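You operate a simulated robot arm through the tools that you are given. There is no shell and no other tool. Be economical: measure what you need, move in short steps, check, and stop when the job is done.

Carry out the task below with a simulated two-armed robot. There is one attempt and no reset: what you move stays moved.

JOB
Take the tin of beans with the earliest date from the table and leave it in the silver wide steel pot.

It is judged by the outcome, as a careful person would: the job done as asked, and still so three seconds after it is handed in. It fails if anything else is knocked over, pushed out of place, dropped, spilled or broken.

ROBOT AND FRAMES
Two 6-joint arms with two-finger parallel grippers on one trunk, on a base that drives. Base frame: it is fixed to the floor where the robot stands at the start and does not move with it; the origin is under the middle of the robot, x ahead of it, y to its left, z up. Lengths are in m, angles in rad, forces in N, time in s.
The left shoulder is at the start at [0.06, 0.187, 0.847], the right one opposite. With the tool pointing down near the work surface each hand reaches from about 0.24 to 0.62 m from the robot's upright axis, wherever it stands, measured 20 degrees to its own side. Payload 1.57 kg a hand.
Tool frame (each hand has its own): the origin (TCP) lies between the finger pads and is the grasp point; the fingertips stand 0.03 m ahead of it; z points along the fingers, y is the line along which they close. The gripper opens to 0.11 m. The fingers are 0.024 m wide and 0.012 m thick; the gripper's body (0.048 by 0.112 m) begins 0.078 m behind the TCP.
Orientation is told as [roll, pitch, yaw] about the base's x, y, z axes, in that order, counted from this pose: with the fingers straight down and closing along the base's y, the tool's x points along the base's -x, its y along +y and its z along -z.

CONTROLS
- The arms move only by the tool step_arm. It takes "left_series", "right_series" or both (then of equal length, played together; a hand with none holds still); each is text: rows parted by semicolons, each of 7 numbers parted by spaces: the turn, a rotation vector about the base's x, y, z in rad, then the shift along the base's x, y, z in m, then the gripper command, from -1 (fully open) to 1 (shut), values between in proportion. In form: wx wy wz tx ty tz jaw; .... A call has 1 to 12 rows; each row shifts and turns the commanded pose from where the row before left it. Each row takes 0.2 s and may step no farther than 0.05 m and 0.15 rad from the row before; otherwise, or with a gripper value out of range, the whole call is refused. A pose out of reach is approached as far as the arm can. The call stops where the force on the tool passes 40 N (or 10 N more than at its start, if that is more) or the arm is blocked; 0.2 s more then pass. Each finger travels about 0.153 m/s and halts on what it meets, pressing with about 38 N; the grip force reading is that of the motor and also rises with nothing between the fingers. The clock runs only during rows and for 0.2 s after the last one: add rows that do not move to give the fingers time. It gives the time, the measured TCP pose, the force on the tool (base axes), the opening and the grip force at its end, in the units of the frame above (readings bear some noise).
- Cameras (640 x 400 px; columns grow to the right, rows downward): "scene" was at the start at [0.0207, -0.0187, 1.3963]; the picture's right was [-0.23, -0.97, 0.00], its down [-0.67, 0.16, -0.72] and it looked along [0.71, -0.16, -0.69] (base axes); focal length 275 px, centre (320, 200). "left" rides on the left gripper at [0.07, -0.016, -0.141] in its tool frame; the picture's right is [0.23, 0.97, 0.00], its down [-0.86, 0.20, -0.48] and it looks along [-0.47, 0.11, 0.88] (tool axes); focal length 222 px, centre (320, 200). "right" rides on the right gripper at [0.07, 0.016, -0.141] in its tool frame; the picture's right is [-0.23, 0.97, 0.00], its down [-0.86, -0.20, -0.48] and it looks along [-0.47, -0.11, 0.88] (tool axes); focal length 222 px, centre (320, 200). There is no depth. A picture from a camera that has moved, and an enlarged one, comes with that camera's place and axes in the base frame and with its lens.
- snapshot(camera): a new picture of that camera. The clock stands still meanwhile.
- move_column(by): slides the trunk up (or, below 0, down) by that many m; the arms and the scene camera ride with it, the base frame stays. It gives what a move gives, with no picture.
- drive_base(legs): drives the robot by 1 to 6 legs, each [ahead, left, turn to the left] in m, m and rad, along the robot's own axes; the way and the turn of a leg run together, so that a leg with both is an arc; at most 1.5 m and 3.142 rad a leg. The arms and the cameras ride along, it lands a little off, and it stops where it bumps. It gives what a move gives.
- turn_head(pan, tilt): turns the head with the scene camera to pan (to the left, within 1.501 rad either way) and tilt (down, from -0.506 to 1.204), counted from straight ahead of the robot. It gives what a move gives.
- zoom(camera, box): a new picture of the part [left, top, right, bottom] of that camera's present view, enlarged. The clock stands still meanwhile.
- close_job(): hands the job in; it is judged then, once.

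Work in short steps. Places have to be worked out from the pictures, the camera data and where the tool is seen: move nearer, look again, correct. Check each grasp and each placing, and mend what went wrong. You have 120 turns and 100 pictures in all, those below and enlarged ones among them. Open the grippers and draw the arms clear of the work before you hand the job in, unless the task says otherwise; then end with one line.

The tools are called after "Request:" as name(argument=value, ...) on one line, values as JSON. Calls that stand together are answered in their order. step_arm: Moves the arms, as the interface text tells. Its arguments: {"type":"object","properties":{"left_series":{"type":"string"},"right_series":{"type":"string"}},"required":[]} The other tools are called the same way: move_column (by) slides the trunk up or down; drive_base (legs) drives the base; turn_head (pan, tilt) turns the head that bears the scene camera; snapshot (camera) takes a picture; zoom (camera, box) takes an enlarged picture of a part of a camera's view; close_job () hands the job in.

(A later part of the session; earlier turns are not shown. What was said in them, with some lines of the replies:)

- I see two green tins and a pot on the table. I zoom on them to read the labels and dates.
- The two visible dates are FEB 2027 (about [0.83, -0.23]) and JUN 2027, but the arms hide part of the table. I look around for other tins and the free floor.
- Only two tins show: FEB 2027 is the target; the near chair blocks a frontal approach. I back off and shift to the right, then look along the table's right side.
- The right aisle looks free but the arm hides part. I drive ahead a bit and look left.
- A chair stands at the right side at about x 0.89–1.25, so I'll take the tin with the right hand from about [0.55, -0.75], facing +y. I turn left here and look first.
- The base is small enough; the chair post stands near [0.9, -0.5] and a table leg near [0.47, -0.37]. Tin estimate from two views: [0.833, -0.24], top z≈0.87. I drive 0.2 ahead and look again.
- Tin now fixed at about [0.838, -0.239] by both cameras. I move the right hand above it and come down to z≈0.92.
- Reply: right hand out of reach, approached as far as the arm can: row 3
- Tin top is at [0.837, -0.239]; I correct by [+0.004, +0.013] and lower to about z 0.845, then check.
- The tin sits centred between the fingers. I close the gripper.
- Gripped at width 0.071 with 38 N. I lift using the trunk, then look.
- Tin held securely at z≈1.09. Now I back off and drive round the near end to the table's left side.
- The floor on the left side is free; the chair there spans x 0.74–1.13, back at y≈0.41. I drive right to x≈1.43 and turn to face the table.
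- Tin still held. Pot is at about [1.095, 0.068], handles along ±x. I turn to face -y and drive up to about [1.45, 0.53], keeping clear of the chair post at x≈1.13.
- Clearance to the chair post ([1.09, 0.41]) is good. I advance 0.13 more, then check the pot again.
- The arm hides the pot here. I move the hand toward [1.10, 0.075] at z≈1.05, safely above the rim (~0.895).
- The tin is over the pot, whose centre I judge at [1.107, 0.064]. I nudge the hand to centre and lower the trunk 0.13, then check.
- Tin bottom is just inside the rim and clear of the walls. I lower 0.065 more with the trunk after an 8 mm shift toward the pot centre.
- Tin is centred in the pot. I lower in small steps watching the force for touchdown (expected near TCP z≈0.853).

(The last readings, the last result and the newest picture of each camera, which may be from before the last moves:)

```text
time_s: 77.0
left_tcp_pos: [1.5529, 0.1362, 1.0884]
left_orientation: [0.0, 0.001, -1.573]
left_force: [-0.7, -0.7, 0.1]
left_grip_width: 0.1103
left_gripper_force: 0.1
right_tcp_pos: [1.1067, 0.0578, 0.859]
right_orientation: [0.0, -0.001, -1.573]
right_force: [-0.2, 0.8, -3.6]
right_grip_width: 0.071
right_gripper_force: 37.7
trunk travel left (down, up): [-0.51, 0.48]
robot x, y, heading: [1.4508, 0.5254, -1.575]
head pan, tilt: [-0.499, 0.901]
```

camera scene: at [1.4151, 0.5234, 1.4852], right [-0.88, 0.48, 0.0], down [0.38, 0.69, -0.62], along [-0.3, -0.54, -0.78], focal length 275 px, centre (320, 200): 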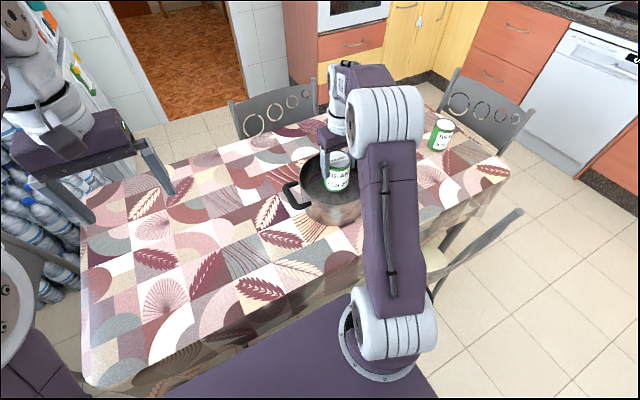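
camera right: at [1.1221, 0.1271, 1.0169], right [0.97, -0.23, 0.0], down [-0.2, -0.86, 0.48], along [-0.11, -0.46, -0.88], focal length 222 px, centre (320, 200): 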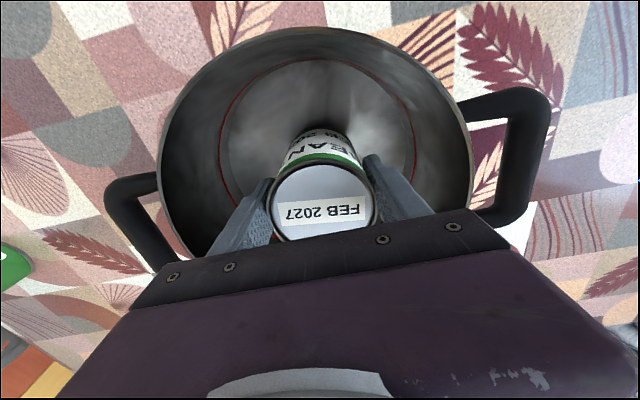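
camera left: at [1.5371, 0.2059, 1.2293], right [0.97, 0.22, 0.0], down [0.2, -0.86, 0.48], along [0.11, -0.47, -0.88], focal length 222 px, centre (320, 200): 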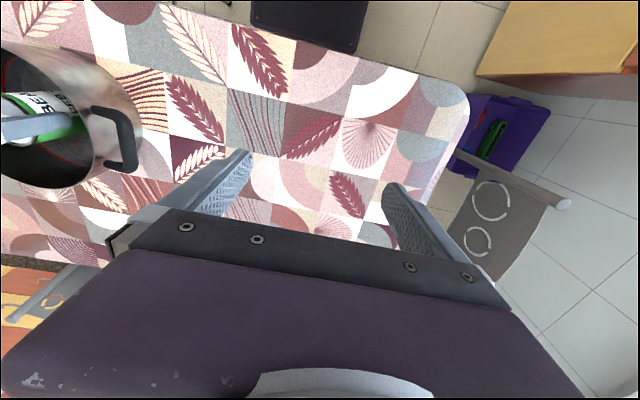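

Force is still just the tin's weight, so it has not touched yet. I continue in 3 mm steps.

Request:
step_arm(right_series="0 0 0 0 0 -0.003 1; 0 0 0 0 0 0 1")

Request:
step_arm(right_series="0 0 0 0 0 -0.003 1; 0 0 0 0 0 0 1")

```text
time_s: 77.6
left_tcp_pos: [1.5529, 0.1371, 1.0879]
left_orientation: [-0.001, 0.0, -1.572]
left_force: [0.0, -0.8, -0.1]
left_grip_width: 0.11
left_gripper_force: 0.0
right_tcp_pos: [1.1058, 0.0571, 0.8564]
right_orientation: [0.0, 0.002, -1.573]
right_force: [-0.7, 0.0, -5.8]
right_grip_width: 0.0709
right_gripper_force: 37.4
trunk travel left (down, up): [-0.51, 0.48]
robot x, y, heading: [1.4545, 0.5303, -1.567]
head pan, tilt: [-0.499, 0.901]
```

```text
time_s: 78.2
left_tcp_pos: [1.553, 0.1361, 1.0883]
left_orientation: [-0.001, 0.001, -1.571]
left_force: [-0.7, 0.0, -0.7]
left_grip_width: 0.1098
left_gripper_force: 0.0
right_tcp_pos: [1.1072, 0.0565, 0.8539]
right_orientation: [0.001, 0.0, -1.573]
right_force: [-0.5, -0.7, -2.9]
right_grip_width: 0.0711
right_gripper_force: 38.5
trunk travel left (down, up): [-0.51, 0.48]
robot x, y, heading: [1.4525, 0.5297, -1.574]
head pan, tilt: [-0.499, 0.901]
```

Still near free-hanging; two more small steps.

Request:
step_arm(right_series="0 0 0 0 0 -0.003 1; 0 0 0 0 0 0 1")

Request:
step_arm(right_series="0 0 0 0 0 -0.002 1; 0 0 0 0 0 0 1")

```text
time_s: 78.8
left_tcp_pos: [1.5529, 0.1386, 1.0894]
left_orientation: [0.0, -0.001, -1.573]
left_force: [0.3, 0.5, 0.3]
left_grip_width: 0.1098
left_gripper_force: 0.0
right_tcp_pos: [1.1061, 0.0574, 0.8532]
right_orientation: [-0.003, -0.002, -1.573]
right_force: [-3.9, -1.5, 19.3]
right_grip_width: 0.0706
right_gripper_force: 38.0
trunk travel left (down, up): [-0.51, 0.48]
robot x, y, heading: [1.4506, 0.5314, -1.574]
head pan, tilt: [-0.499, 0.901]
```

```text
time_s: 79.4
left_tcp_pos: [1.5538, 0.1386, 1.0903]
left_orientation: [-0.002, -0.003, -1.574]
left_force: [0.2, 0.1, 0.5]
left_grip_width: 0.1102
left_gripper_force: 0.0
right_tcp_pos: [1.1068, 0.0583, 0.8498]
right_orientation: [-0.002, -0.003, -1.571]
right_force: [-4.8, 0.6, 23.1]
right_grip_width: 0.0706
right_gripper_force: 38.4
trunk travel left (down, up): [-0.51, 0.48]
robot x, y, heading: [1.4493, 0.5281, -1.574]
head pan, tilt: [-0.499, 0.901]
```

The tin has touched the pot bottom (+20 N). I ease 2 mm up and open partly, then look.

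Request:
step_arm(right_series="0 0 0 0 0 0.003 1; 0 0 0 0 0 0 0; 0 0 0 0 0 0 -0.4; 0 0 0 0 0 0 -0.8; 0 0 0 0 0 0 -0.8")

Request:
snapshot(camera="right")

```text
time_s: 80.6
left_tcp_pos: [1.553, 0.1371, 1.0884]
left_orientation: [0.002, -0.001, -1.571]
left_force: [0.7, 0.5, -0.2]
left_grip_width: 0.1099
left_gripper_force: 0.1
right_tcp_pos: [1.1067, 0.0561, 0.8501]
right_orientation: [-0.001, 0.002, -1.572]
right_force: [-0.4, 0.3, 0.1]
right_grip_width: 0.0993
right_gripper_force: 0.1
trunk travel left (down, up): [-0.51, 0.48]
robot x, y, heading: [1.4508, 0.5282, -1.572]
head pan, tilt: [-0.499, 0.901]
```

```text
64 pictures are left
camera right: at [1.123, 0.1265, 0.9923], right [0.97, -0.23, 0.0], down [-0.2, -0.86, 0.48], along [-0.11, -0.46, -0.88], focal length 222 px, centre (320, 200)
```

right: 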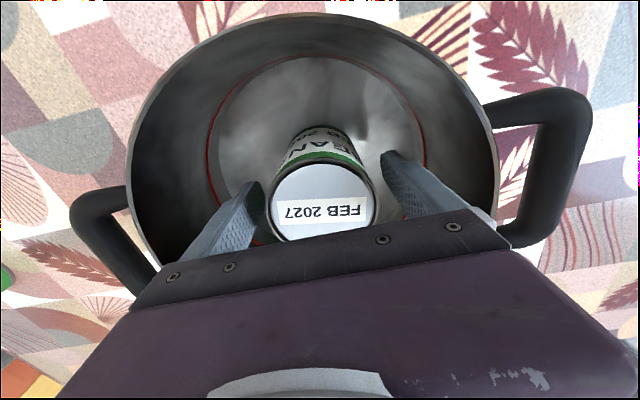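

The tin stands free inside the pot, fingers clear of it. I raise straight up with the trunk, then pull the arm back.

Request:
move_column(by=0.2)

Request:
step_arm(right_series="0 0 0 0.03 0.03 0 -0.8; 0 0 0 0.03 0.03 0 -1; 0 0 0 0.03 0.03 0.01 -1; 0 0 0 0.03 0.03 0.01 -1; 0 0 0 0.02 0.02 0.01 -1; 0 0 0 0 0 0 -1")

Request:
drive_base(legs=[[-0.3, 0, 0]])

Request:
turn_head(pan=-0.3, tilt=0.75)

Request:
snapshot(camera="scene")

```text
time_s: 82.8
left_tcp_pos: [1.5534, 0.1372, 1.2887]
left_orientation: [-0.001, 0.0, -1.572]
left_force: [0.7, 0.0, -0.1]
left_grip_width: 0.11
left_gripper_force: 0.0
right_tcp_pos: [1.1058, 0.0571, 1.0514]
right_orientation: [-0.002, -0.001, -1.573]
right_force: [0.0, 0.4, 0.0]
right_grip_width: 0.0991
right_gripper_force: 0.0
trunk travel left (down, up): [-0.71, 0.28]
robot x, y, heading: [1.4517, 0.5302, -1.574]
head pan, tilt: [-0.499, 0.901]
```

```text
time_s: 84.2
left_tcp_pos: [1.5527, 0.1364, 1.2885]
left_orientation: [0.0, 0.001, -1.572]
left_force: [-0.2, 0.8, -1.2]
left_grip_width: 0.1099
left_gripper_force: 0.0
right_tcp_pos: [1.2464, 0.1979, 1.0801]
right_orientation: [0.001, 0.0, -1.572]
right_force: [0.3, 0.7, 0.3]
right_grip_width: 0.1098
right_gripper_force: 0.0
trunk travel left (down, up): [-0.71, 0.28]
robot x, y, heading: [1.4501, 0.5292, -1.574]
head pan, tilt: [-0.499, 0.901]
```

```text
time_s: 86.2
left_tcp_pos: [1.5543, 0.4351, 1.2889]
left_orientation: [-0.001, -0.001, -1.567]
left_force: [0.0, -0.1, -0.1]
left_grip_width: 0.1098
left_gripper_force: 0.1
right_tcp_pos: [1.2492, 0.4953, 1.0817]
right_orientation: [0.001, 0.001, -1.567]
right_force: [0.4, 0.3, -0.3]
right_grip_width: 0.1101
right_gripper_force: 0.0
trunk travel left (down, up): [-0.71, 0.28]
robot x, y, heading: [1.4487, 0.8274, -1.569]
head pan, tilt: [-0.499, 0.901]
```

```text
time_s: 87.0
left_tcp_pos: [1.5565, 0.4382, 1.2879]
left_orientation: [0.001, -0.002, -1.567]
left_force: [0.4, -0.7, 0.7]
left_grip_width: 0.1099
left_gripper_force: 0.0
right_tcp_pos: [1.2473, 0.4949, 1.0816]
right_orientation: [0.0, 0.0, -1.566]
right_force: [-0.4, 0.6, -0.3]
right_grip_width: 0.1099
right_gripper_force: 0.1
trunk travel left (down, up): [-0.71, 0.28]
robot x, y, heading: [1.4502, 0.826, -1.568]
head pan, tilt: [-0.3, 0.75]
```

```text
63 pictures are left
camera scene: at [1.4268, 0.8106, 1.632], right [-0.96, 0.29, 0.0], down [0.2, 0.65, -0.73], along [-0.21, -0.7, -0.68], focal length 275 px, centre (320, 200)
```

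scene: 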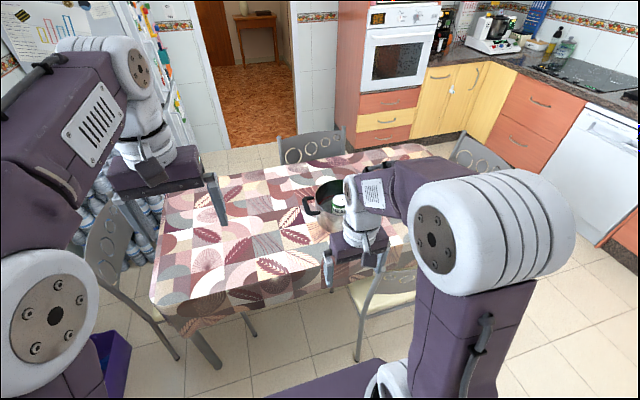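

The FEB 2027 tin stands upright in the pot, and both hands are open and clear. I hand the job in.

Request:
close_job()

```text
The job is handed in.
```

The FEB 2027 tin, the earlier of the two (the other is JUN 2027), is standing upright in the steel pot. Both arms are open and clear, and I saw nothing else moved or knocked over.
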